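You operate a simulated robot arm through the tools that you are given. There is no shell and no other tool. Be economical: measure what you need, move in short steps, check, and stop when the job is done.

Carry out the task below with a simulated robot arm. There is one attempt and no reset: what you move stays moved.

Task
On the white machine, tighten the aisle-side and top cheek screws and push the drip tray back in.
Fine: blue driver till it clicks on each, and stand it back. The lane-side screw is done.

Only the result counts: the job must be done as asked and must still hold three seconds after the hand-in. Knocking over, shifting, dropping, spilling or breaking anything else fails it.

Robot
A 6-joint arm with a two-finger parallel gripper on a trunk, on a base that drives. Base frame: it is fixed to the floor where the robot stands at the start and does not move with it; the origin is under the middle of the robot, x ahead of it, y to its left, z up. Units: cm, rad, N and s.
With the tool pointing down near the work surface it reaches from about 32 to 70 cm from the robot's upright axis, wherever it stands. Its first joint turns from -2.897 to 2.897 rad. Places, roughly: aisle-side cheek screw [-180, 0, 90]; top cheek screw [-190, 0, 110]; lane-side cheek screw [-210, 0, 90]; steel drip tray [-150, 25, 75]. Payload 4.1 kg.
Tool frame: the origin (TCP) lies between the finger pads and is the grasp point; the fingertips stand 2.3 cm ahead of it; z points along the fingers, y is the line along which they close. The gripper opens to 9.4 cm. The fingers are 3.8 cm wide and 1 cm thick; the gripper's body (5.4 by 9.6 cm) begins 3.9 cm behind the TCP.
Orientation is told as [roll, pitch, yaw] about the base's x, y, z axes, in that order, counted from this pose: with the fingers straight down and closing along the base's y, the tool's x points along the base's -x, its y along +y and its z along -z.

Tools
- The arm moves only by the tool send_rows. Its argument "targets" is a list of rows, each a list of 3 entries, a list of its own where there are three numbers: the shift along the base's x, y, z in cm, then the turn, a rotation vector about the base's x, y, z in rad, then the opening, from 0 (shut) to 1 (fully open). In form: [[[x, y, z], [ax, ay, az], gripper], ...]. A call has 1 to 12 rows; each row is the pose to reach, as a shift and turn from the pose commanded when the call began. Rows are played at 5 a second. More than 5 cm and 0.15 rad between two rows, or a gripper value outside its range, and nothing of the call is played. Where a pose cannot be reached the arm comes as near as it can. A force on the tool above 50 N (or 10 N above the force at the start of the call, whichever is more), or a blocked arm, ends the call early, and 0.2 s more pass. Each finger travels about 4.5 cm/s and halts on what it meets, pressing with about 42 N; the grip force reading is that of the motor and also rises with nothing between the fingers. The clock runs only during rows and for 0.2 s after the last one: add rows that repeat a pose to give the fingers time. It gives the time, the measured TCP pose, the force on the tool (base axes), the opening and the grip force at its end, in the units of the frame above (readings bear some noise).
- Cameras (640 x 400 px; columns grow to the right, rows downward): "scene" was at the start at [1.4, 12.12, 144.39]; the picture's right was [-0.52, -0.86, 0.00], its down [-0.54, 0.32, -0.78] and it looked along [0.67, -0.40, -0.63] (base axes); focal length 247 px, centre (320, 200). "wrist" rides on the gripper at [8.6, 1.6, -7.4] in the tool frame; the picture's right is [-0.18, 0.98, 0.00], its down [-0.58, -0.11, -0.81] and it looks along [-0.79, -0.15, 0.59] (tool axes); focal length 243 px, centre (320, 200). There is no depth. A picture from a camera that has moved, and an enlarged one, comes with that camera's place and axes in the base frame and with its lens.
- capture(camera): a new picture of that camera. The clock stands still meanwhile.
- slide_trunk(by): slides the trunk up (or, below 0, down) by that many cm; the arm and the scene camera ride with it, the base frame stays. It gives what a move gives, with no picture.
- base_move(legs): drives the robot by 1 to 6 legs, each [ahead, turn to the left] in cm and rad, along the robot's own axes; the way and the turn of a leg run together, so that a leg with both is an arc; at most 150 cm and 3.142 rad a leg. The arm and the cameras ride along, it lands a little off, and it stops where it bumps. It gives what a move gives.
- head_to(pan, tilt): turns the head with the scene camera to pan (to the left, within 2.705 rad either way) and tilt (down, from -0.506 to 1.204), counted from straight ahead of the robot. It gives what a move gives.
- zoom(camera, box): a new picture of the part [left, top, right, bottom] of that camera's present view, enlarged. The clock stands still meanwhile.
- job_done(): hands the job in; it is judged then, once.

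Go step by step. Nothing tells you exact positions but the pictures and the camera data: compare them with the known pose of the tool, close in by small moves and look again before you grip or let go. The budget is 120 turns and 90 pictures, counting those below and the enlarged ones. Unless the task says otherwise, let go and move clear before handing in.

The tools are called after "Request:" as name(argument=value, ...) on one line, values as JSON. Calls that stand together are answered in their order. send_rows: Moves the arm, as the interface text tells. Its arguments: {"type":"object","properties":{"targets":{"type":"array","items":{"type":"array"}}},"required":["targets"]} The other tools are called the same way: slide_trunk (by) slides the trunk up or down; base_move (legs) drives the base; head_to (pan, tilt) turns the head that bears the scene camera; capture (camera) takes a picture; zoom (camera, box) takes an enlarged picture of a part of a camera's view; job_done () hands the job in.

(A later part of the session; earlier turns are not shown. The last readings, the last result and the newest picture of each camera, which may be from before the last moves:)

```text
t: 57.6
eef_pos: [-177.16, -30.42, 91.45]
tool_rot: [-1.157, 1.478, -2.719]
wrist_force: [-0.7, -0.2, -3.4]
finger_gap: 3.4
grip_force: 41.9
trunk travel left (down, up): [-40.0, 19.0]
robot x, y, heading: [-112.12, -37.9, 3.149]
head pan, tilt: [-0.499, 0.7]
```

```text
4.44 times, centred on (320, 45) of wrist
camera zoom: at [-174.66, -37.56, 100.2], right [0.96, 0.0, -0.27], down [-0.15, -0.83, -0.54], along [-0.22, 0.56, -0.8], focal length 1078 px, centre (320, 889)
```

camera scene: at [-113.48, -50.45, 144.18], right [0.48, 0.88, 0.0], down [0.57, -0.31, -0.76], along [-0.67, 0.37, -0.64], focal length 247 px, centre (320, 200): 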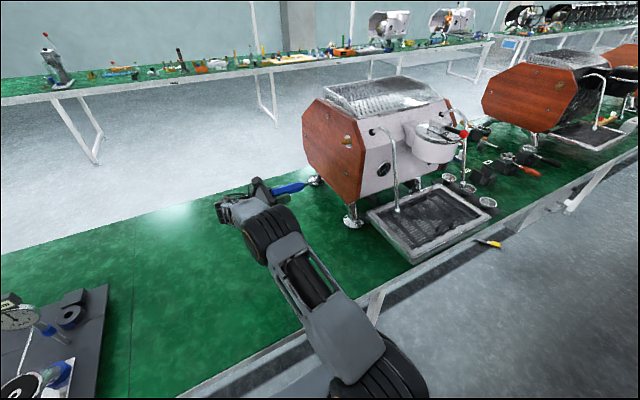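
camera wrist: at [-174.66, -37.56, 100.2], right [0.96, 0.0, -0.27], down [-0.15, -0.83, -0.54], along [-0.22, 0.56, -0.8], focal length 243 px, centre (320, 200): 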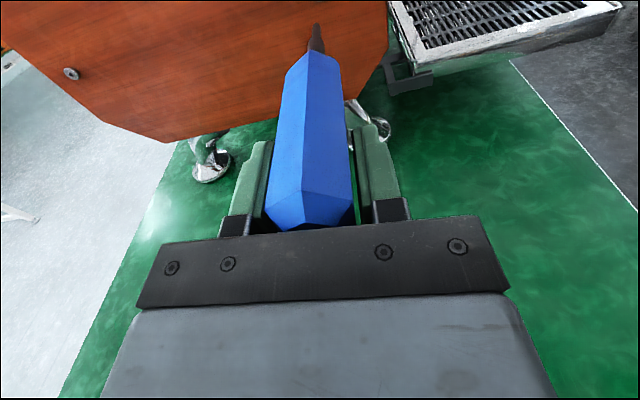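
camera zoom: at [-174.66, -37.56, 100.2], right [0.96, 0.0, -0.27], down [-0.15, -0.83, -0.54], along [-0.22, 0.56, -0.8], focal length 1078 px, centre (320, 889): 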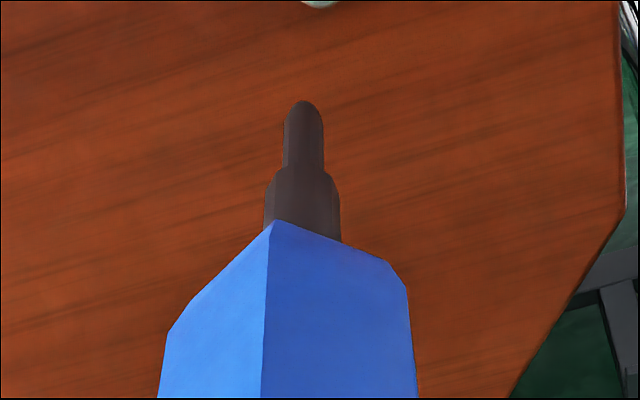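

Tip and screw triangulate: the screw is about 1.5 cm lower and 0.2 cm further in -x, ~11 cm ahead. I correct and advance 6 cm.

Request:
send_rows(targets=[[[-0.2, 0, -1.5], [0, 0, 0], 0], [[-0.2, 3, -1.5], [0, 0, 0], 0], [[-0.2, 6, -1.5], [0, 0, 0], 0], [[-0.2, 6, -1.5], [0, 0, 0], 0]])

Request:
zoom(camera="scene", box=[290, 150, 370, 210])

Request:
zoom(camera="wrist", box=[270, 0, 370, 60])

```text
t: 58.6
eef_pos: [-177.33, -24.43, 89.8]
tool_rot: [-1.155, 1.48, -2.717]
wrist_force: [-0.8, 0.8, -3.7]
finger_gap: 3.39
grip_force: 42.1
trunk travel left (down, up): [-40.0, 19.0]
robot x, y, heading: [-112.17, -38.01, 3.139]
head pan, tilt: [-0.499, 0.7]
```

```text
6.67 times, centred on (330, 180) of scene
camera zoom: at [-113.47, -50.41, 144.19], right [0.48, 0.88, 0.0], down [0.57, -0.31, -0.76], along [-0.67, 0.37, -0.64], focal length 1650 px, centre (253, 333)
```

zoom: 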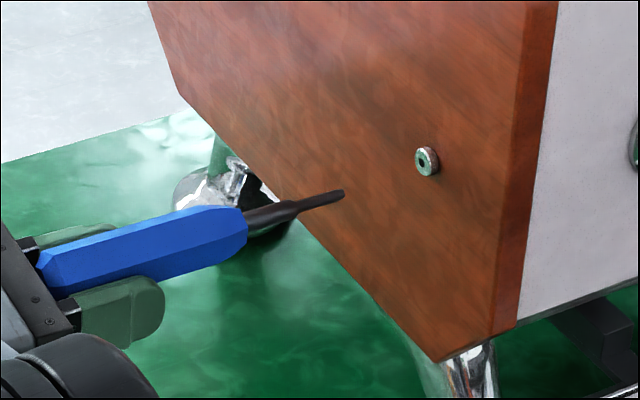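

```text
6.40 times, centred on (320, 30) of wrist
camera zoom: at [-174.93, -31.53, 98.6], right [0.96, 0.0, -0.27], down [-0.15, -0.83, -0.54], along [-0.22, 0.56, -0.8], focal length 1553 px, centre (320, 1288)
```

zoom: 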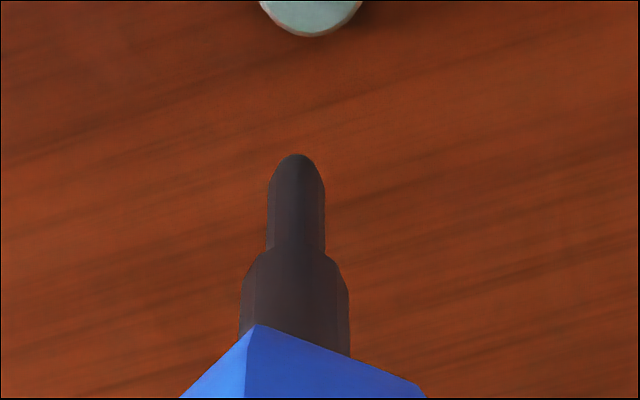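

Nearly aligned; about 0.3 cm up and 0.15 cm in +x needed. I correct, advance 3 cm, and re-check.

Request:
send_rows(targets=[[[0.15, 0, 0.3], [0, 0, 0], 0], [[0.15, 1.5, 0.3], [0, 0, 0], 0], [[0.15, 3, 0.3], [0, 0, 0], 0], [[0.15, 3, 0.3], [0, 0, 0], 0]])

Request:
zoom(camera="scene", box=[310, 155, 350, 185])

Request:
zoom(camera="wrist", box=[270, 0, 370, 60])

```text
t: 59.6
eef_pos: [-177.14, -21.38, 90.21]
tool_rot: [-1.154, 1.479, -2.716]
wrist_force: [0.4, -0.1, -3.4]
finger_gap: 3.37
grip_force: 41.6
trunk travel left (down, up): [-40.0, 19.0]
robot x, y, heading: [-112.02, -37.71, 3.14]
head pan, tilt: [-0.499, 0.7]
```

```text
13.33 times, centred on (330, 170) of scene
camera zoom: at [-113.47, -50.42, 144.19], right [0.48, 0.88, 0.0], down [0.57, -0.31, -0.76], along [-0.67, 0.37, -0.64], focal length 3299 px, centre (187, 600)
```

zoom: 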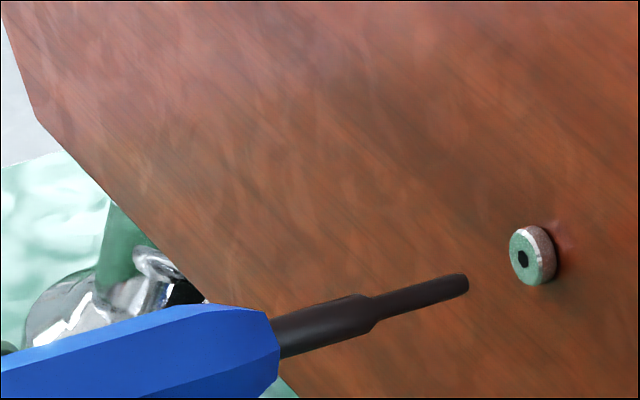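

```text
6.40 times, centred on (320, 30) of wrist
camera zoom: at [-174.75, -28.42, 98.96], right [0.96, 0.0, -0.27], down [-0.15, -0.83, -0.54], along [-0.22, 0.56, -0.8], focal length 1553 px, centre (320, 1288)
```

zoom: 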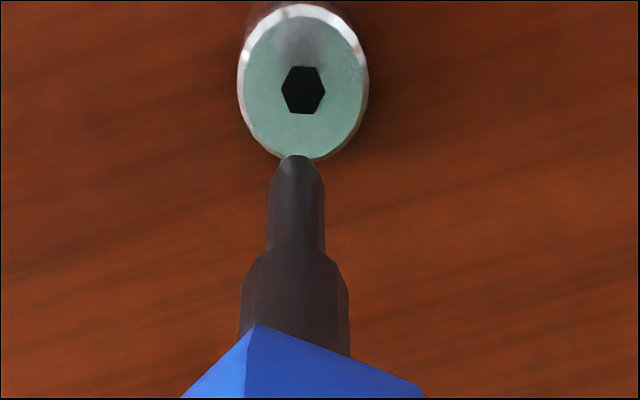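

The socket is visible now. A further ~0.2 cm up and 0.07 cm in x; I advance 1.2 cm and check again.

Request:
send_rows(targets=[[[0.07, 0, 0.2], [0, 0, 0], 0], [[0.07, 0.6, 0.2], [0, 0, 0], 0], [[0.07, 1.2, 0.2], [0, 0, 0], 0], [[0.07, 1.2, 0.2], [0, 0, 0], 0]])

Request:
zoom(camera="scene", box=[320, 158, 345, 178])

Request:
zoom(camera="wrist", box=[290, 0, 350, 40])

```text
t: 60.6
eef_pos: [-177.06, -20.31, 90.52]
tool_rot: [-1.154, 1.477, -2.718]
wrist_force: [-0.3, -0.1, -2.8]
finger_gap: 3.39
grip_force: 41.8
trunk travel left (down, up): [-40.0, 19.0]
robot x, y, heading: [-111.71, -37.75, 3.138]
head pan, tilt: [-0.499, 0.7]
```

```text
16.00 times, centred on (332, 168) of scene
camera zoom: at [-113.47, -50.43, 144.19], right [0.48, 0.88, 0.0], down [0.57, -0.31, -0.76], along [-0.67, 0.37, -0.64], focal length 3959 px, centre (120, 712)
```

zoom: 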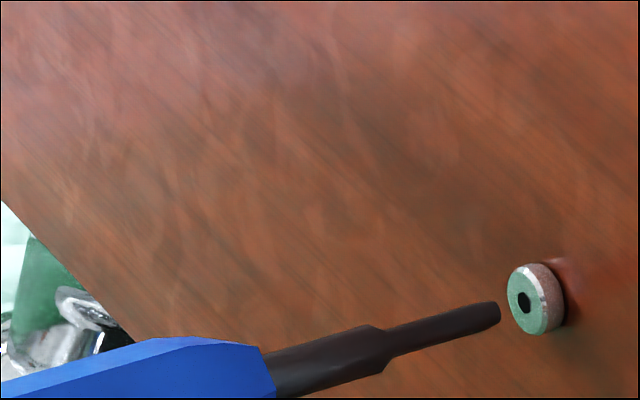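

```text
10.00 times, centred on (320, 20) of wrist
camera zoom: at [-174.69, -27.32, 99.18], right [0.96, 0.0, -0.27], down [-0.15, -0.83, -0.54], along [-0.22, 0.56, -0.8], focal length 2426 px, centre (320, 2000)
```

zoom: 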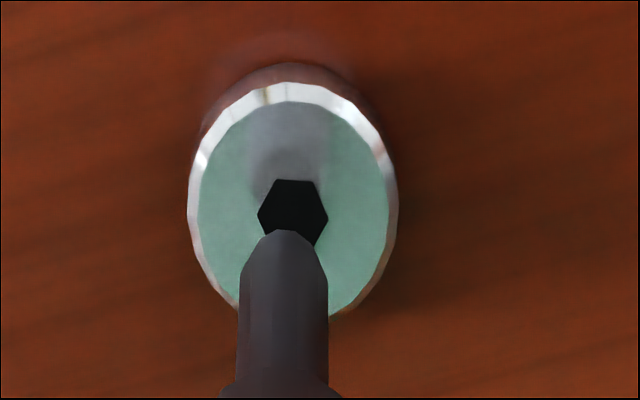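

Very close: ~0.15 cm up, 0.07 cm +x, 0.7 cm ahead. I seat the tip with small advances and watch the force.

Request:
send_rows(targets=[[[0.07, 0, 0.15], [0, 0, 0], 0], [[0.07, 0.3, 0.15], [0, 0, 0], 0], [[0.07, 0.6, 0.15], [0, 0, 0], 0], [[0.07, 0.8, 0.15], [0, 0, 0], 0], [[0.07, 0.8, 0.15], [0, 0, 0], 0]])

Request:
zoom(camera="wrist", box=[290, 0, 350, 40])

Request:
zoom(camera="scene", box=[320, 158, 345, 178])

```text
t: 61.8
eef_pos: [-177.08, -19.53, 90.67]
tool_rot: [-1.154, 1.478, -2.716]
wrist_force: [0.0, -1.2, -3.9]
finger_gap: 3.39
grip_force: 42.2
trunk travel left (down, up): [-40.0, 19.0]
robot x, y, heading: [-111.69, -37.82, 3.142]
head pan, tilt: [-0.499, 0.7]
```

```text
10.00 times, centred on (320, 20) of wrist
camera zoom: at [-174.58, -26.63, 99.38], right [0.96, 0.0, -0.27], down [-0.15, -0.83, -0.54], along [-0.22, 0.56, -0.8], focal length 2426 px, centre (320, 2000)
```

zoom: 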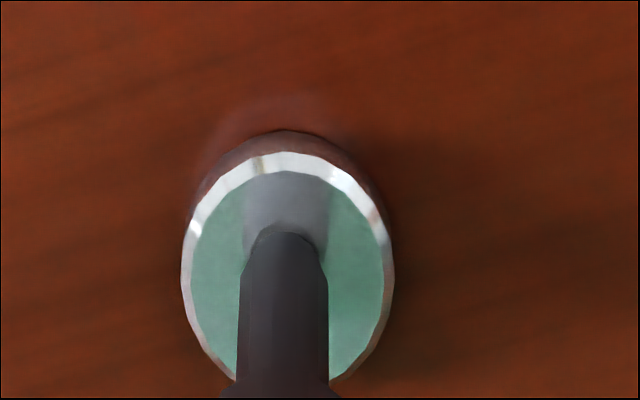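

```text
16.00 times, centred on (332, 168) of scene
camera zoom: at [-113.47, -50.47, 144.18], right [0.48, 0.88, 0.0], down [0.57, -0.31, -0.76], along [-0.67, 0.37, -0.64], focal length 3959 px, centre (120, 712)
```

zoom: 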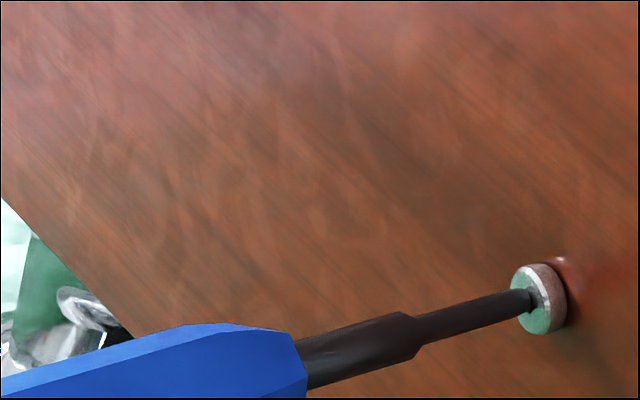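

The tip is centred on the head and just touching. I press a little further.

Request:
send_rows(targets=[[[0.03, 0.2, 0.05], [0, 0, 0], 0], [[0.03, 0.4, 0.05], [0, 0, 0], 0], [[0.03, 0.4, 0.05], [0, 0, 0], 0]])

Request:
zoom(camera="wrist", box=[290, 0, 350, 40])

```text
t: 62.6
eef_pos: [-176.94, -19.4, 90.82]
tool_rot: [-1.194, 1.48, -2.755]
wrist_force: [0.6, -28.5, -2.7]
finger_gap: 2.98
grip_force: 42.0
trunk travel left (down, up): [-40.0, 19.0]
robot x, y, heading: [-112.31, -37.93, -3.141]
head pan, tilt: [-0.499, 0.7]
```

```text
10.00 times, centred on (320, 20) of wrist
camera zoom: at [-174.55, -26.52, 99.56], right [0.96, 0.0, -0.27], down [-0.15, -0.83, -0.54], along [-0.22, 0.56, -0.8], focal length 2426 px, centre (320, 2000)
```

zoom: 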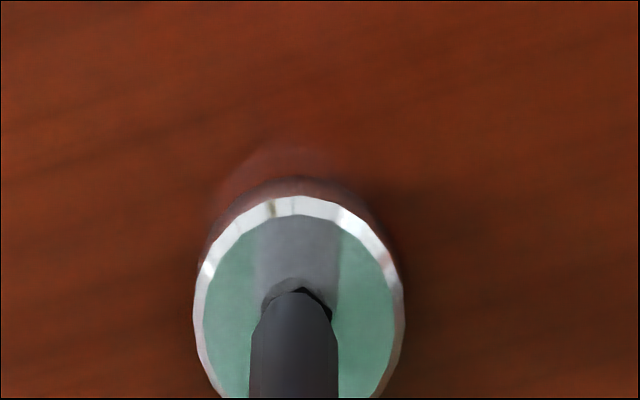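

The force rose to 28 N and the finger gap shrank, so the driver shifted in the grip. I check the grip.

Request:
capture(camera="wrist")

Request:
zoom(camera="scene", box=[270, 145, 360, 205])

```text
38 pictures are left
camera wrist: at [-174.55, -26.52, 99.56], right [0.96, 0.0, -0.27], down [-0.15, -0.83, -0.54], along [-0.22, 0.56, -0.8], focal length 243 px, centre (320, 200)
```

wrist: 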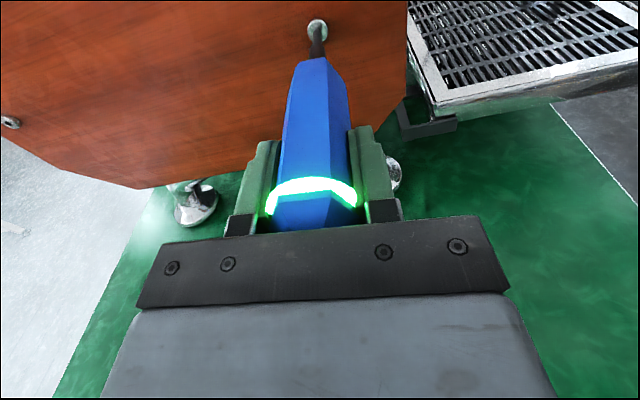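

```text
6.67 times, centred on (315, 175) of scene
camera zoom: at [-113.42, -50.78, 144.17], right [0.48, 0.88, 0.0], down [0.57, -0.31, -0.77], along [-0.67, 0.37, -0.64], focal length 1650 px, centre (353, 367)
```

zoom: 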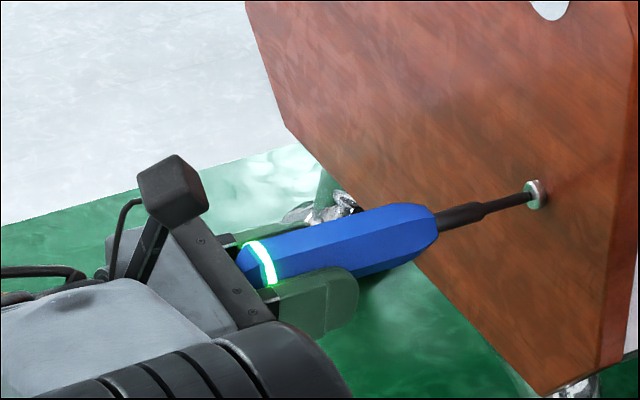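

A green ring lit on the driver when pressed — likely engaged. I hold for a second to see whether it drives by itself.

Request:
send_rows(targets=[[[0, 0, 0], [0, 0, 0], 0], [[0, 0, 0], [0, 0, 0], 0], [[0, 0, 0], [0, 0, 0], 0], [[0, 0, 0], [0, 0, 0], 0]])

Request:
zoom(camera="scene", box=[270, 145, 360, 205])

Request:
zoom(camera="wrist", box=[250, 0, 390, 90])

```text
t: 63.6
eef_pos: [-176.92, -19.44, 90.84]
tool_rot: [-1.196, 1.478, -2.758]
wrist_force: [-2.8, -25.9, 3.6]
finger_gap: 2.99
grip_force: 42.4
trunk travel left (down, up): [-40.0, 19.0]
robot x, y, heading: [-111.87, -37.79, -3.136]
head pan, tilt: [-0.499, 0.7]
```

```text
6.67 times, centred on (315, 175) of scene
camera zoom: at [-113.41, -50.81, 144.16], right [0.48, 0.88, 0.0], down [0.57, -0.31, -0.77], along [-0.67, 0.37, -0.64], focal length 1650 px, centre (353, 367)
```

zoom: 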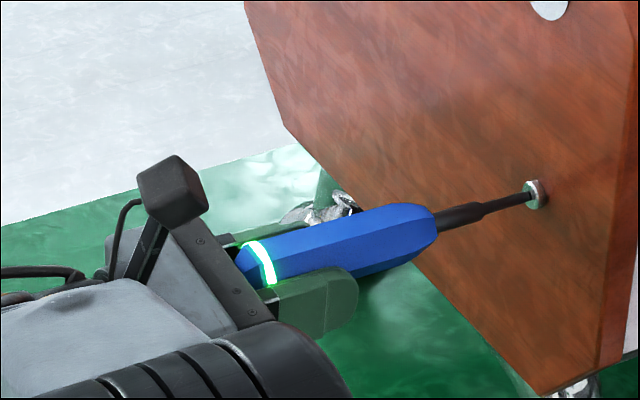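

```text
4.44 times, centred on (320, 45) of wrist
camera zoom: at [-174.53, -26.52, 99.55], right [0.96, 0.0, -0.27], down [-0.15, -0.83, -0.54], along [-0.22, 0.56, -0.8], focal length 1078 px, centre (320, 889)
```

zoom: 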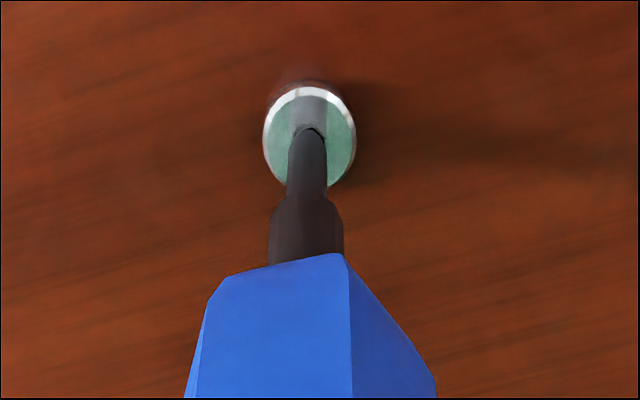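

The driver seems to have snapped into the hex socket, rotating slightly in the grip, with the ring lit green on engagement; the screw is still proud. Now I turn clockwise (+y rotation) about the driver axis.

Request:
send_rows(targets=[[[-0.08, 0, 0.01], [0, 0.14, 0], 0], [[-0.17, 0, 0.02], [0, 0.28, 0], 0], [[-0.25, 0.02, 0.05], [0, 0.42, 0], 0], [[-0.32, 0.04, 0.09], [0, 0.56, 0], 0], [[-0.39, 0.06, 0.14], [0, 0.7, 0], 0], [[-0.45, 0.08, 0.2], [0, 0.84, 0], 0], [[-0.45, 0.08, 0.2], [0, 0.84, 0], 0]])

Request:
capture(camera="wrist")

Request:
zoom(camera="scene", box=[270, 145, 360, 205])

```text
t: 65.2
eef_pos: [-177.32, -19.43, 90.95]
tool_rot: [-1.549, 0.642, -3.094]
wrist_force: [-0.2, -25.0, -0.2]
finger_gap: 3.0
grip_force: 42.2
trunk travel left (down, up): [-40.0, 19.0]
robot x, y, heading: [-112.04, -37.93, -3.141]
head pan, tilt: [-0.499, 0.7]
```

```text
34 pictures are left
camera wrist: at [-169.24, -26.49, 94.88], right [0.44, 0.0, -0.9], down [-0.5, -0.83, -0.25], along [-0.74, 0.56, -0.37], focal length 243 px, centre (320, 200)
```

wrist: 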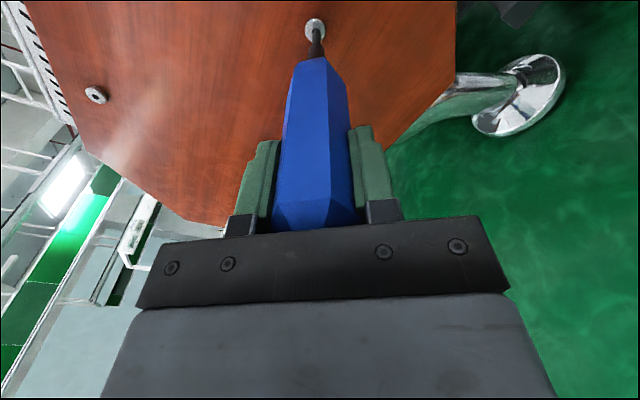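

```text
6.67 times, centred on (315, 175) of scene
camera zoom: at [-113.41, -50.81, 144.15], right [0.48, 0.88, 0.0], down [0.57, -0.31, -0.77], along [-0.67, 0.37, -0.64], focal length 1650 px, centre (353, 367)
```

zoom: 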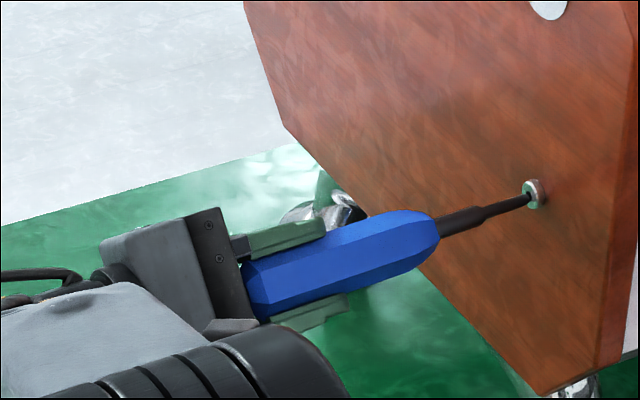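

The light is off now while still pressed. Before turning more I need to know whether the press already ran and clicked the screw; I back off 1.3 cm and inspect head, socket and light.

Request:
send_rows(targets=[[[0, -0.5, 0], [0, 0, 0], 0], [[0, -1.2, 0], [0, 0, 0], 0], [[0, -1.8, 0], [0, 0, 0], 0], [[0, -1.8, 0], [0, 0, 0], 0]])

Request:
zoom(camera="scene", box=[320, 158, 345, 178])

Request:
zoom(camera="wrist", box=[290, 0, 350, 40])

```text
t: 66.2
eef_pos: [-177.44, -20.86, 90.89]
tool_rot: [-1.549, 0.646, -3.094]
wrist_force: [0.2, -0.3, -3.0]
finger_gap: 2.96
grip_force: 42.2
trunk travel left (down, up): [-40.0, 19.0]
robot x, y, heading: [-112.05, -37.87, 3.142]
head pan, tilt: [-0.499, 0.7]
```

```text
16.00 times, centred on (332, 168) of scene
camera zoom: at [-113.47, -50.49, 144.19], right [0.48, 0.88, 0.0], down [0.57, -0.31, -0.76], along [-0.67, 0.37, -0.64], focal length 3959 px, centre (120, 712)
```

zoom: 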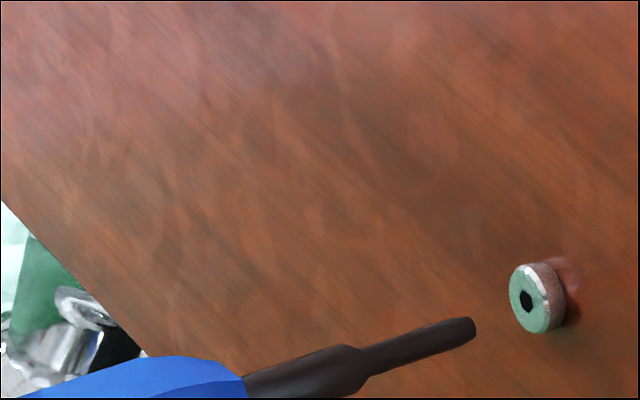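

```text
10.00 times, centred on (320, 20) of wrist
camera zoom: at [-169.27, -27.95, 94.88], right [0.44, 0.0, -0.9], down [-0.5, -0.83, -0.25], along [-0.74, 0.56, -0.37], focal length 2426 px, centre (320, 2000)
```

zoom: 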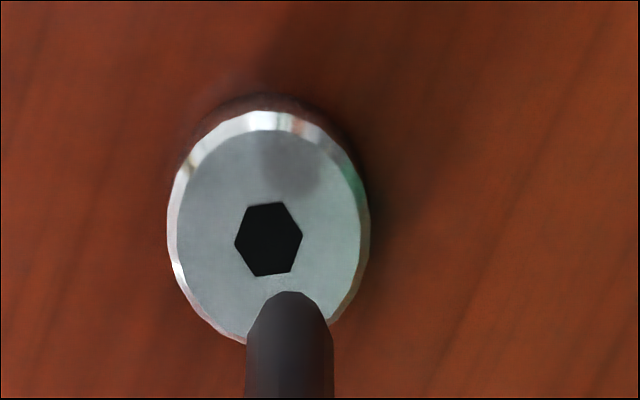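

The tip had drifted ~0.35 cm low during the turn, so the lamp may mean "engaged". I correct the height, press again and check the lamp.

Request:
send_rows(targets=[[[0, 0, 0.33], [0, 0, 0], 0], [[0, 0.6, 0.33], [0, 0, 0], 0], [[0, 1.2, 0.33], [0, 0, 0], 0], [[0, 1.6, 0.33], [0, 0, 0], 0], [[0, 1.8, 0.33], [0, 0, 0], 0], [[0, 1.8, 0.33], [0, 0, 0], 0]])

Request:
zoom(camera="scene", box=[270, 145, 360, 205])

```text
t: 67.6
eef_pos: [-177.38, -19.44, 91.19]
tool_rot: [-1.548, 0.646, -3.092]
wrist_force: [6.2, -24.8, -9.0]
finger_gap: 2.98
grip_force: 42.0
trunk travel left (down, up): [-40.0, 19.0]
robot x, y, heading: [-111.92, -38.07, -3.141]
head pan, tilt: [-0.499, 0.7]
```

```text
6.67 times, centred on (315, 175) of scene
camera zoom: at [-113.4, -50.77, 144.15], right [0.48, 0.88, 0.0], down [0.57, -0.31, -0.77], along [-0.67, 0.37, -0.64], focal length 1650 px, centre (353, 367)
```

zoom: 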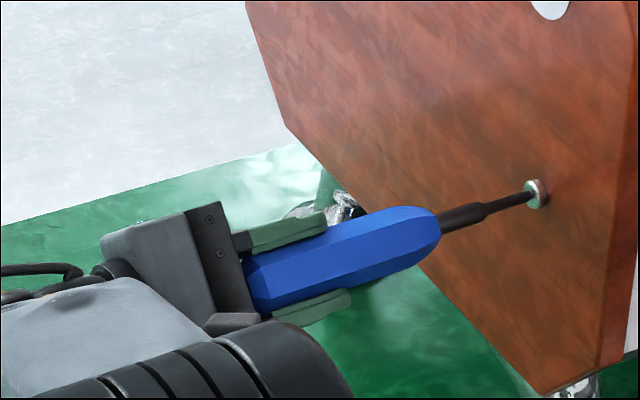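

The tip is seated (side forces show it's in the socket) but the lamp is off. I turn clockwise a little, about the measured axis, and watch the lamp and forces.

Request:
send_rows(targets=[[[0.05, 0, -0.08], [0, 0, 0], 0], [[0.02, 0, -0.03], [0, 0.14, 0], 0], [[0, 0, 0.02], [0, 0.28, 0], 0], [[-0.02, 0, 0.08], [0, 0.42, 0], 0], [[-0.03, 0, 0.14], [0, 0.56, 0], 0], [[-0.03, 0, 0.2], [0, 0.7, 0], 0]])

Request:
capture(camera="wrist")

Request:
zoom(camera="scene", box=[270, 145, 360, 205])

```text
t: 69.0
eef_pos: [-177.47, -19.34, 91.53]
tool_rot: [-1.583, -0.057, -3.101]
wrist_force: [-5.9, -23.0, -0.4]
finger_gap: 2.97
grip_force: 42.1
trunk travel left (down, up): [-40.0, 19.0]
robot x, y, heading: [-112.22, -37.84, -3.142]
head pan, tilt: [-0.499, 0.7]
```

```text
29 pictures are left
camera wrist: at [-168.66, -26.44, 89.29], right [-0.24, 0.0, -0.97], down [-0.54, -0.83, 0.13], along [-0.81, 0.56, 0.2], focal length 243 px, centre (320, 200)
```

wrist: 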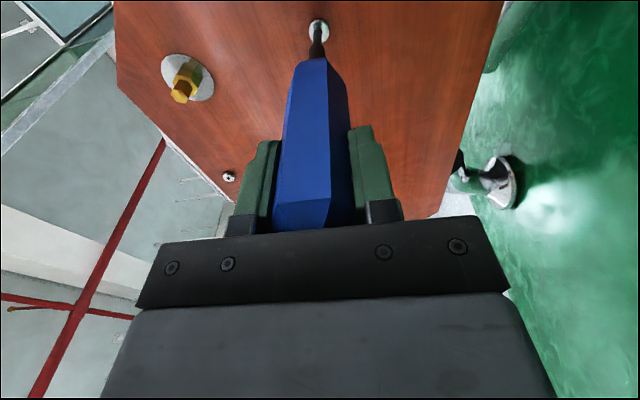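

```text
6.67 times, centred on (315, 175) of scene
camera zoom: at [-113.49, -50.83, 144.17], right [0.48, 0.88, 0.0], down [0.57, -0.31, -0.77], along [-0.67, 0.37, -0.64], focal length 1650 px, centre (353, 367)
```

zoom: 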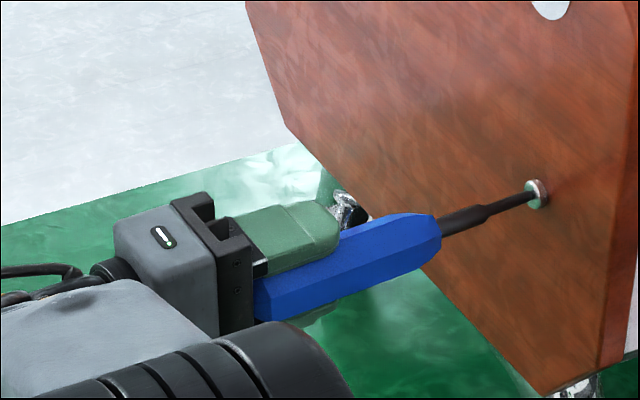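

Lamp still off after re-seating and turning 0.7 rad — consistent with it having clicked on first tightening. I'll test that on the fresh top screw: withdraw, unwind the wrist, and go there with standoff.

Request:
send_rows(targets=[[[0, -2.5, 0], [0, 0, 0], 0], [[0, -5, 0], [0, 0, 0], 0], [[-1.4, -5, 1.7], [0, -0.14, 0], 0], [[-2.8, -5, 3.4], [0, -0.28, 0], 0], [[-4.2, -5, 5.0], [0, -0.42, 0], 0], [[-5.6, -5, 6.7], [0, -0.56, 0], 0], [[-7, -5, 8.3], [0, -0.7, 0], 0], [[-8.4, -5, 10], [0, -0.84, 0], 0], [[-9.8, -5, 11.6], [0, -0.98, 0], 0], [[-11.2, -5, 13.3], [0, -1.12, 0], 0], [[-12.6, -5, 15], [0, -1.26, 0], 0], [[-14, -5, 16.6], [0, -1.4, 0], 0]])

```text
t: 71.6
eef_pos: [-182.72, -23.68, 106.32]
tool_rot: [-1.453, 1.273, -3.011]
wrist_force: [-0.3, -0.1, -3.2]
finger_gap: 2.98
grip_force: 42.1
out of reach, approached as far as the arm can: row 7, 8, 9, 10, 11, 12
trunk travel left (down, up): [-40.0, 19.0]
robot x, y, heading: [-111.74, -38.07, 3.137]
head pan, tilt: [-0.499, 0.7]
```

Out of reach by ~9 cm. I check clearance between the robot column/base and the bench edge before driving closer.

Request:
head_to(pan=0.0, tilt=1.2)

Request:
capture(camera="scene")

```text
t: 72.5
eef_pos: [-182.8, -23.69, 106.15]
tool_rot: [-1.452, 1.273, -3.011]
wrist_force: [0.1, -0.1, -2.5]
finger_gap: 2.99
grip_force: 42.3
trunk travel left (down, up): [-40.0, 19.0]
robot x, y, heading: [-112.23, -37.91, 3.141]
head pan, tilt: [0.0, 1.201]
```

```text
27 pictures are left
camera scene: at [-111.62, -54.58, 140.6], right [0.0, 1.0, 0.0], down [0.93, 0.0, -0.36], along [-0.36, 0.0, -0.93], focal length 247 px, centre (320, 200)
```

scene: 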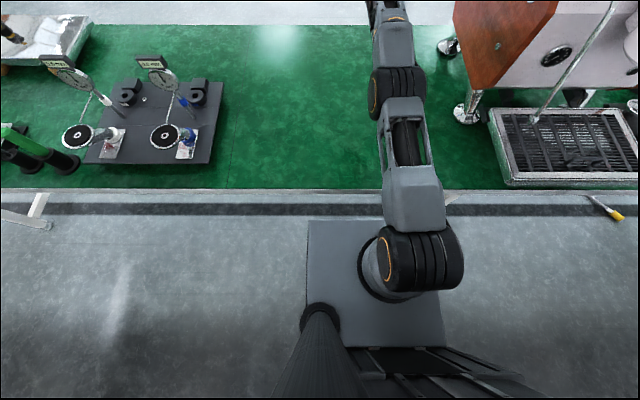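

Reach must grow ~9 cm; the arm's carriage plate is ~11 cm from the bench edge. I raise the trunk so the plate rides clearly above the bench, then drive ahead 9.5 cm.

Request:
slide_trunk(by=12)

Request:
base_move(legs=[[9.5, 0]])

Request:
head_to(pan=-0.5, tilt=0.7)

Request:
capture(camera="scene")

```text
t: 74.0
eef_pos: [-182.82, -23.89, 118.31]
tool_rot: [-1.451, 1.272, -3.01]
wrist_force: [0.5, 0.2, -3.8]
finger_gap: 2.97
grip_force: 42.3
trunk travel left (down, up): [-52.0, 7.0]
robot x, y, heading: [-112.3, -37.98, 3.142]
head pan, tilt: [0.0, 1.201]
```

```text
t: 75.1
eef_pos: [-192.24, -23.52, 118.12]
tool_rot: [-1.45, 1.274, -3.012]
wrist_force: [-0.3, 0.0, -4.3]
finger_gap: 2.97
grip_force: 42.3
trunk travel left (down, up): [-52.0, 7.0]
robot x, y, heading: [-121.46, -37.36, -3.141]
head pan, tilt: [0.0, 1.201]
```

```text
t: 76.1
eef_pos: [-192.25, -23.47, 118.18]
tool_rot: [-1.451, 1.275, -3.014]
wrist_force: [-0.4, 0.3, -3.8]
finger_gap: 2.96
grip_force: 41.8
trunk travel left (down, up): [-52.0, 7.0]
robot x, y, heading: [-121.38, -37.54, -3.134]
head pan, tilt: [-0.499, 0.7]
```

```text
26 pictures are left
camera scene: at [-122.92, -50.36, 156.18], right [0.48, 0.88, 0.0], down [0.57, -0.31, -0.76], along [-0.67, 0.37, -0.65], focal length 247 px, centre (320, 200)
```

scene: 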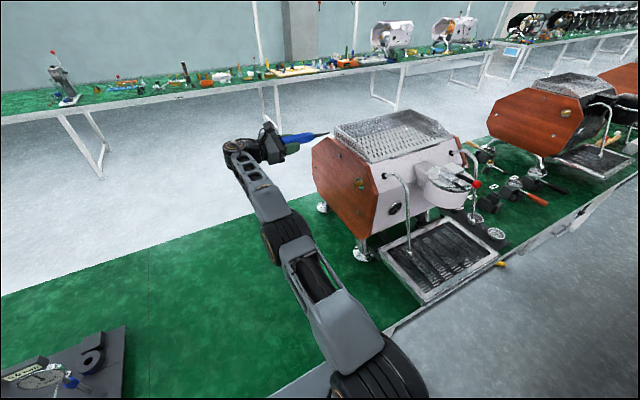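

Clear of everything. Now lower the tool to the top screw's height and check the measured pose.

Request:
send_rows(targets=[[[0.3, -0.2, -3], [0, 0, 0], 0], [[0.6, -0.4, -6], [0, 0, 0], 0], [[0.6, -0.5, -9], [0, 0, 0], 0], [[0.6, -0.5, -10], [0, 0, 0], 0]])

Request:
zoom(camera="scene", box=[270, 120, 350, 180])

Request:
capture(camera="wrist")

```text
t: 77.1
eef_pos: [-191.66, -24.01, 108.15]
tool_rot: [-1.45, 1.271, -3.014]
wrist_force: [0.2, 0.8, -4.0]
finger_gap: 2.96
grip_force: 41.8
trunk travel left (down, up): [-52.0, 7.0]
robot x, y, heading: [-121.77, -38.03, -3.145]
head pan, tilt: [-0.499, 0.7]
```

```text
6.67 times, centred on (310, 150) of scene
camera zoom: at [-122.94, -50.35, 156.19], right [0.48, 0.88, 0.0], down [0.57, -0.31, -0.76], along [-0.67, 0.37, -0.64], focal length 1650 px, centre (387, 533)
```

zoom: 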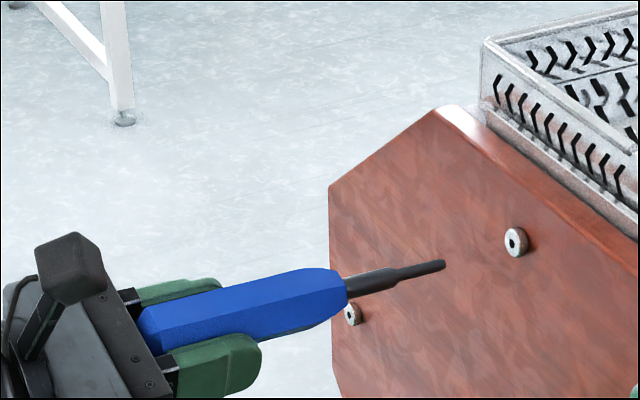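

```text
24 pictures are left
camera wrist: at [-187.43, -30.97, 116.16], right [0.89, 0.0, -0.46], down [-0.26, -0.83, -0.5], along [-0.38, 0.56, -0.74], focal length 243 px, centre (320, 200)
```

wrist: 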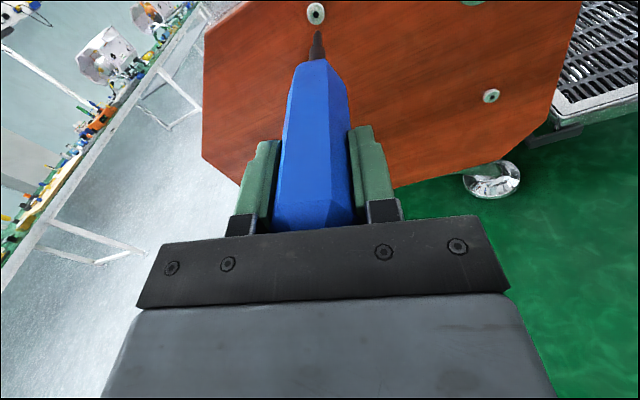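

Well aligned already (4.5 cm to go). I advance 3 cm with a tiny correction and check closely.

Request:
send_rows(targets=[[[-0.05, 0, 0.15], [0, 0, 0], 0], [[-0.05, 1.5, 0.15], [0, 0, 0], 0], [[-0.05, 3, 0.15], [0, 0, 0], 0], [[-0.05, 3, 0.15], [0, 0, 0], 0]])

Request:
zoom(camera="scene", box=[315, 140, 345, 160])

Request:
zoom(camera="wrist", box=[290, 0, 350, 40])

```text
t: 78.1
eef_pos: [-191.66, -20.97, 108.23]
tool_rot: [-1.453, 1.275, -3.015]
wrist_force: [0.4, 0.3, -3.3]
finger_gap: 2.98
grip_force: 41.9
trunk travel left (down, up): [-52.0, 7.0]
robot x, y, heading: [-121.09, -37.74, -3.139]
head pan, tilt: [-0.499, 0.7]
```

```text
16.00 times, centred on (330, 150) of scene
camera zoom: at [-122.92, -50.34, 156.19], right [0.48, 0.88, 0.0], down [0.57, -0.31, -0.76], along [-0.67, 0.37, -0.64], focal length 3959 px, centre (160, 1000)
```

zoom: 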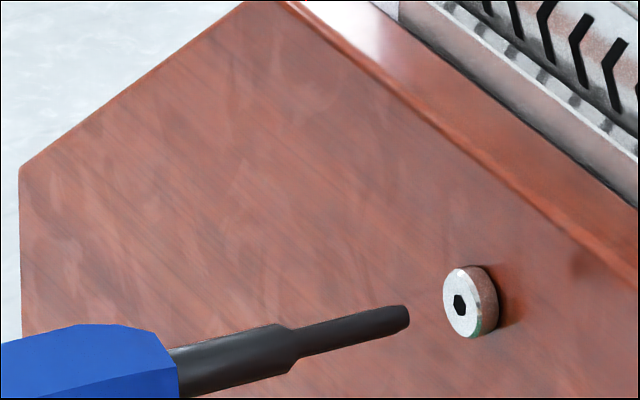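

```text
10.00 times, centred on (320, 20) of wrist
camera zoom: at [-187.45, -28.05, 116.3], right [0.89, 0.0, -0.46], down [-0.26, -0.83, -0.5], along [-0.38, 0.56, -0.74], focal length 2426 px, centre (320, 2000)
```

zoom: 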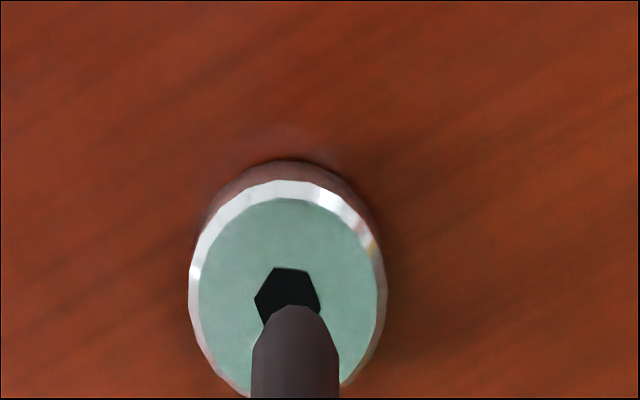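

Aligned within ~0.1 cm. I seat and press gently in small steps, then look for the lamp.

Request:
send_rows(targets=[[[-0.05, 0.6, -0.06], [0, 0, 0], 0], [[-0.05, 1.1, -0.06], [0, 0, 0], 0], [[-0.05, 1.5, -0.06], [0, 0, 0], 0], [[-0.05, 1.7, -0.06], [0, 0, 0], 0]])

Request:
capture(camera="wrist")

```text
t: 79.1
eef_pos: [-191.66, -19.36, 108.24]
tool_rot: [-1.45, 1.275, -3.012]
wrist_force: [0.0, 0.0, -4.5]
finger_gap: 2.97
grip_force: 41.8
trunk travel left (down, up): [-52.0, 7.0]
robot x, y, heading: [-121.19, -37.45, -3.142]
head pan, tilt: [-0.499, 0.7]
```

```text
21 pictures are left
camera wrist: at [-187.52, -26.42, 116.31], right [0.89, 0.0, -0.46], down [-0.26, -0.83, -0.5], along [-0.38, 0.56, -0.74], focal length 243 px, centre (320, 200)
```

wrist: 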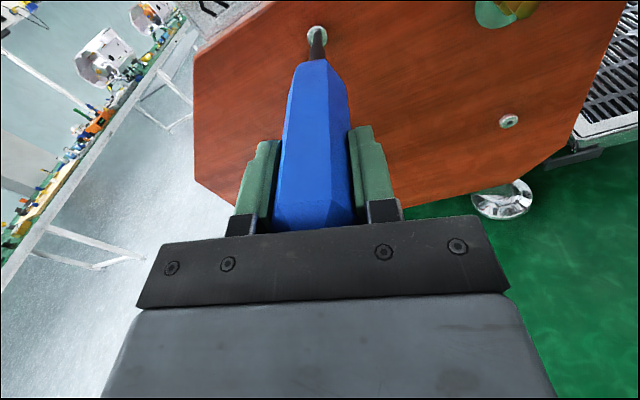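

Not yet in contact. I press a bit further.

Request:
send_rows(targets=[[[0, 0.2, 0], [0, 0, 0], 0], [[0, 0.35, 0], [0, 0, 0], 0], [[0, 0.35, 0], [0, 0, 0], 0]])

Request:
capture(camera="wrist")

```text
t: 79.9
eef_pos: [-191.63, -19.38, 108.34]
tool_rot: [-1.456, 1.274, -3.015]
wrist_force: [3.4, -23.3, -9.1]
finger_gap: 2.98
grip_force: 41.9
trunk travel left (down, up): [-52.0, 7.0]
robot x, y, heading: [-121.51, -37.52, -3.134]
head pan, tilt: [-0.499, 0.7]
```

```text
20 pictures are left
camera wrist: at [-187.5, -26.41, 116.29], right [0.89, 0.0, -0.46], down [-0.26, -0.83, -0.5], along [-0.38, 0.56, -0.74], focal length 243 px, centre (320, 200)
```

wrist: 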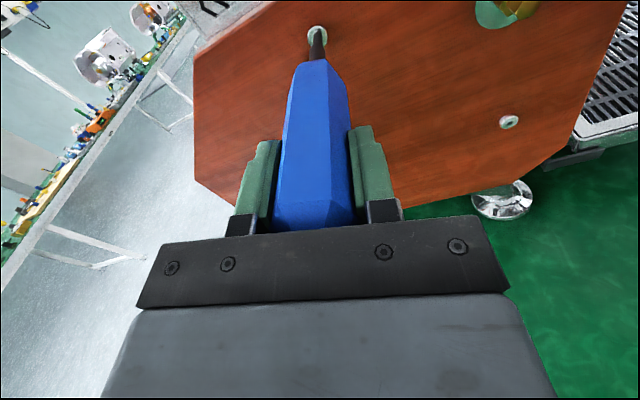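

Seated with 23 N but no lamp, so pressing alone doesn't light it: the lamp seems to be the click itself. I turn clockwise 0.56 rad and look.

Request:
send_rows(targets=[[[0.03, 0, -0.05], [0, 0, 0], 0], [[-0.03, 0, -0.03], [0, 0.14, 0], 0], [[-0.09, 0, 0], [0, 0.28, 0], 0], [[-0.14, 0, 0.03], [0, 0.42, 0], 0], [[-0.18, 0, 0.08], [0, 0.56, 0], 0]])

Request:
capture(camera="wrist")

```text
t: 81.1
eef_pos: [-191.82, -19.32, 108.4]
tool_rot: [-1.543, 0.715, -3.092]
wrist_force: [10.1, -29.9, -11.9]
finger_gap: 2.98
grip_force: 42.4
trunk travel left (down, up): [-52.0, 7.0]
robot x, y, heading: [-121.44, -37.82, -3.143]
head pan, tilt: [-0.499, 0.7]
```

```text
19 pictures are left
camera wrist: at [-184.04, -26.41, 112.92], right [0.5, 0.0, -0.86], down [-0.49, -0.83, -0.28], along [-0.71, 0.56, -0.42], focal length 243 px, centre (320, 200)
```

wrist: 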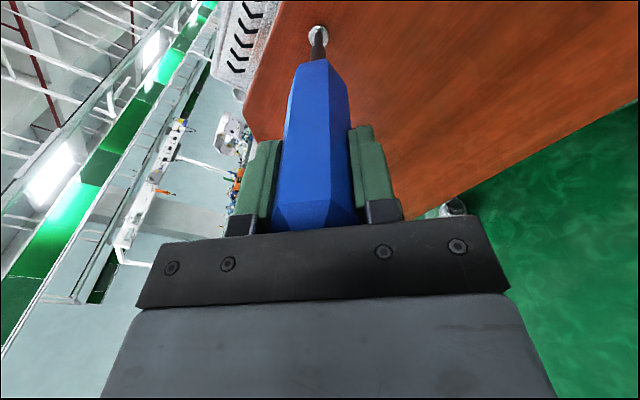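

No lamp yet; side force shows slight misfit. I correct and turn 0.84 rad more.

Request:
send_rows(targets=[[[0.12, 0, -0.1], [0, 0, 0], 0], [[0.09, 0, -0.06], [0, 0.14, 0], 0], [[0.06, 0, -0.02], [0, 0.28, 0], 0], [[0.04, 0, 0.03], [0, 0.42, 0], 0], [[0.02, 0, 0.09], [0, 0.56, 0], 0], [[0.01, 0, 0.15], [0, 0.7, 0], 0], [[0.01, 0, 0.2], [0, 0.84, 0], 0]])

Request:
capture(camera="wrist")

```text
t: 82.7
eef_pos: [-191.85, -19.37, 108.54]
tool_rot: [-1.579, -0.126, -3.103]
wrist_force: [6.1, -26.6, -14.6]
finger_gap: 2.99
grip_force: 42.1
trunk travel left (down, up): [-52.0, 7.0]
robot x, y, heading: [-121.13, -37.71, -3.138]
head pan, tilt: [-0.499, 0.7]
```

```text
18 pictures are left
camera wrist: at [-183.24, -26.39, 105.73], right [-0.31, 0.0, -0.95], down [-0.53, -0.83, 0.17], along [-0.79, 0.56, 0.25], focal length 243 px, centre (320, 200)
```

wrist: 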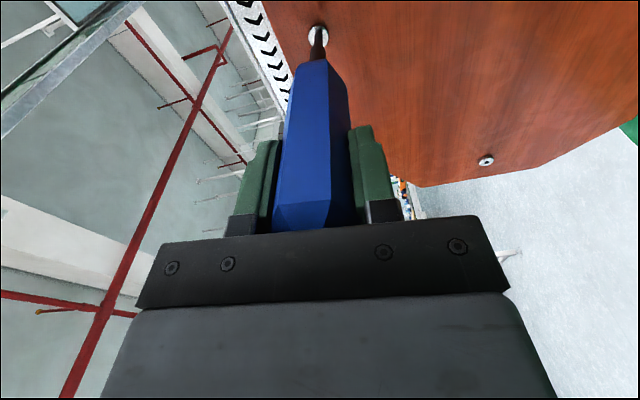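

Still no lamp after 1.4 rad, the driver holding firm. I keep turning with a small side-force correction.

Request:
send_rows(targets=[[[0.08, 0, -0.12], [0, 0, 0], 0], [[0.09, 0, -0.06], [0, 0.14, 0], 0], [[0.11, 0, 0.0], [0, 0.28, 0], 0], [[0.13, 0, 0.06], [0, 0.42, 0], 0], [[0.17, 0, 0.11], [0, 0.56, 0], 0], [[0.21, 0, 0.16], [0, 0.7, 0], 0], [[0.26, 0, 0.2], [0, 0.84, 0], 0], [[0.31, 0, 0.24], [0, 0.98, 0], 0], [[0.36, 0, 0.26], [0, 1.12, 0], 0], [[0.43, 0, 0.28], [0, 1.26, 0], 0]])

Request:
capture(camera="wrist")

```text
t: 84.9
eef_pos: [-191.66, -19.48, 108.72]
tool_rot: [-1.774, -1.38, -2.932]
wrist_force: [-8.6, -21.2, -14.8]
finger_gap: 3.0
grip_force: 41.5
trunk travel left (down, up): [-52.0, 7.0]
robot x, y, heading: [-121.63, -37.94, -3.134]
head pan, tilt: [-0.499, 0.7]
```

```text
17 pictures are left
camera wrist: at [-191.62, -26.38, 99.63], right [-1.0, -0.01, 0.0], down [0.01, -0.83, 0.56], along [-0.01, 0.56, 0.83], focal length 243 px, centre (320, 200)
```

wrist: 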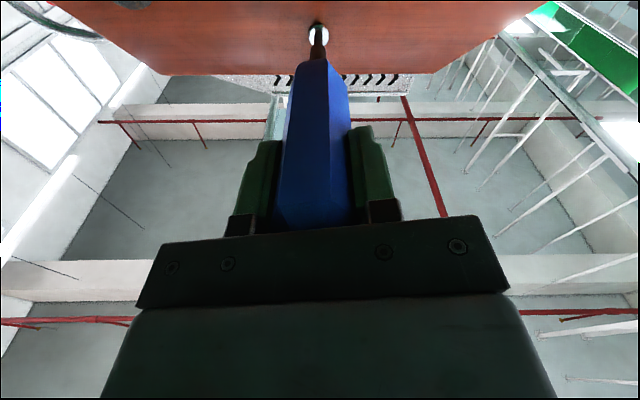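

No lamp after 2.7 rad. On the first screw the side forces were near zero; here they aren't, so the tip may sit off-centre. I look closely at the seat.

Request:
zoom(camera="wrist", box=[295, 10, 345, 45])

Request:
zoom(camera="scene", box=[315, 140, 345, 160])

```text
11.43 times, centred on (320, 28) of wrist
camera zoom: at [-191.62, -26.38, 99.63], right [-1.0, -0.01, 0.0], down [0.01, -0.83, 0.56], along [-0.01, 0.56, 0.83], focal length 2773 px, centre (320, 2171)
```

zoom: 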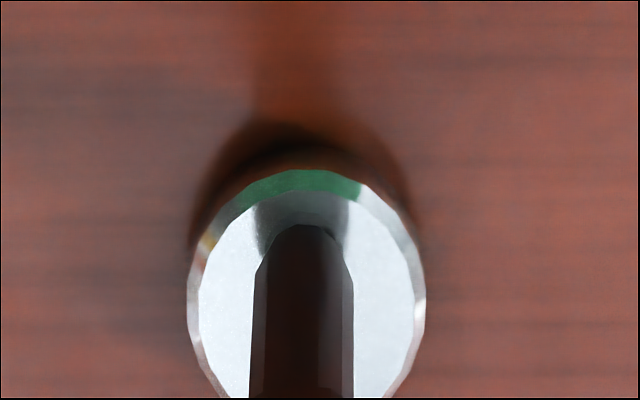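

```text
16.00 times, centred on (330, 150) of scene
camera zoom: at [-123.14, -50.72, 156.16], right [0.48, 0.88, 0.0], down [0.57, -0.3, -0.76], along [-0.67, 0.36, -0.64], focal length 3959 px, centre (160, 1000)
```

zoom: 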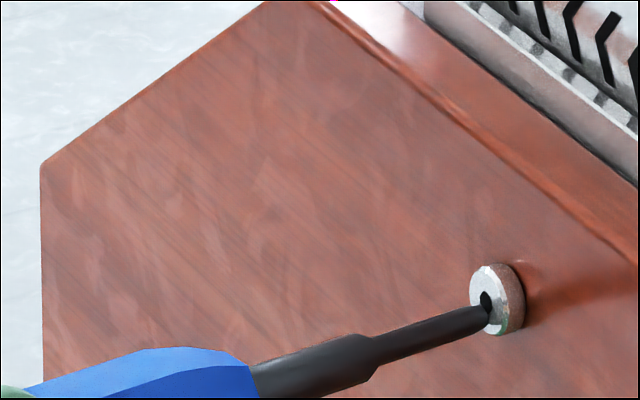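

The tip is riding on the face just below the socket (~0.3 cm low), so it never engaged. I back off, raise 0.28 cm and press again.

Request:
send_rows(targets=[[[0, -0.6, 0], [0, 0, 0], 0], [[0, -1.2, 0], [0, 0, 0], 0], [[-0.02, -1.2, 0.28], [0, 0, 0], 0], [[-0.02, -1.2, 0.28], [0, 0, 0], 0]])

Request:
zoom(camera="scene", box=[315, 140, 345, 160])

Request:
zoom(camera="wrist", box=[295, 10, 345, 45])

```text
t: 85.9
eef_pos: [-191.38, -20.4, 109.18]
tool_rot: [-1.77, -1.379, -2.943]
wrist_force: [0.1, 0.8, -3.8]
finger_gap: 2.99
grip_force: 42.7
trunk travel left (down, up): [-52.0, 7.0]
robot x, y, heading: [-121.5, -37.99, 3.146]
head pan, tilt: [-0.499, 0.7]
```

```text
16.00 times, centred on (330, 150) of scene
camera zoom: at [-122.92, -50.43, 156.19], right [0.48, 0.88, 0.0], down [0.57, -0.31, -0.76], along [-0.67, 0.37, -0.64], focal length 3959 px, centre (160, 1000)
```

zoom: 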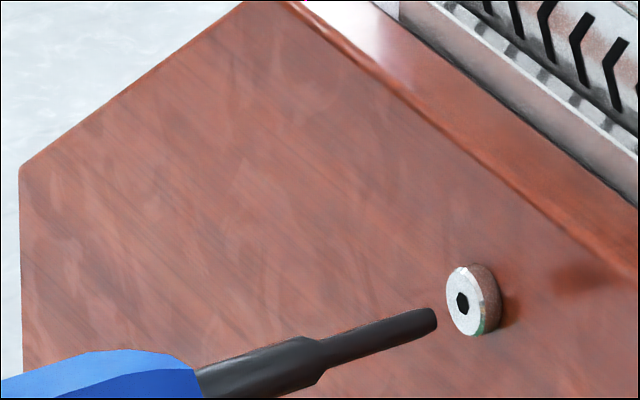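

```text
11.43 times, centred on (320, 28) of wrist
camera zoom: at [-191.42, -27.36, 100.06], right [-1.0, 0.0, 0.0], down [0.0, -0.83, 0.56], along [0.0, 0.56, 0.83], focal length 2773 px, centre (320, 2171)
```

zoom: 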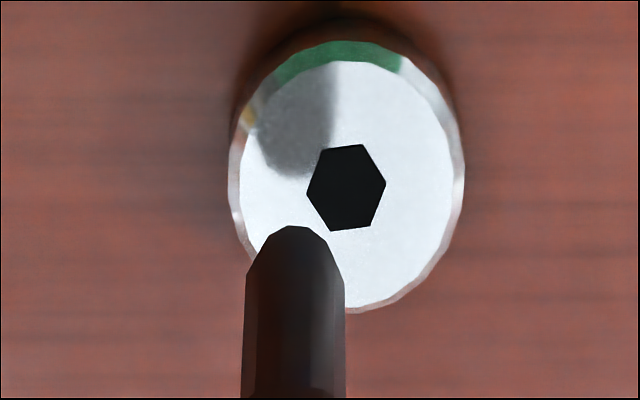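

From this view the main error is in x: tip needs -0.37 cm in x, ~-0.13 in z, ~1 cm ahead. I correct and press.

Request:
send_rows(targets=[[[-0.37, 0, -0.13], [0, 0, 0], 0], [[-0.37, 0.4, -0.13], [0, 0, 0], 0], [[-0.37, 0.8, -0.13], [0, 0, 0], 0], [[-0.37, 1.1, -0.13], [0, 0, 0], 0], [[-0.37, 1.3, -0.13], [0, 0, 0], 0], [[-0.37, 1.3, -0.13], [0, 0, 0], 0]])

Request:
zoom(camera="scene", box=[280, 130, 340, 175])

```text
t: 87.3
eef_pos: [-191.96, -19.37, 109.03]
tool_rot: [-1.781, -1.379, -2.93]
wrist_force: [-0.8, -24.6, -3.5]
finger_gap: 2.99
grip_force: 42.1
trunk travel left (down, up): [-52.0, 7.0]
robot x, y, heading: [-121.41, -37.87, -3.139]
head pan, tilt: [-0.499, 0.7]
```

```text
8.89 times, centred on (310, 152) of scene
camera zoom: at [-122.89, -50.84, 156.15], right [0.47, 0.88, 0.0], down [0.57, -0.3, -0.77], along [-0.67, 0.37, -0.64], focal length 2199 px, centre (409, 622)
```

zoom: 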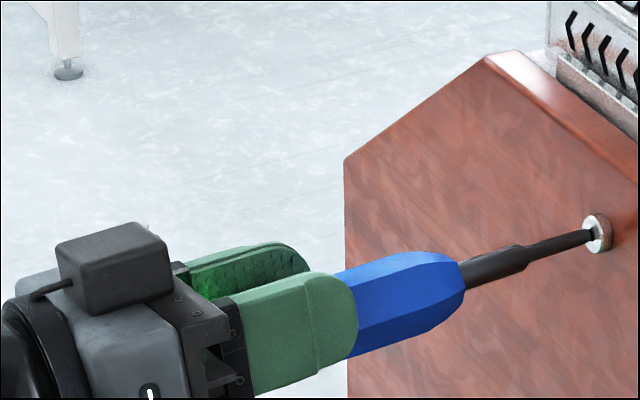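

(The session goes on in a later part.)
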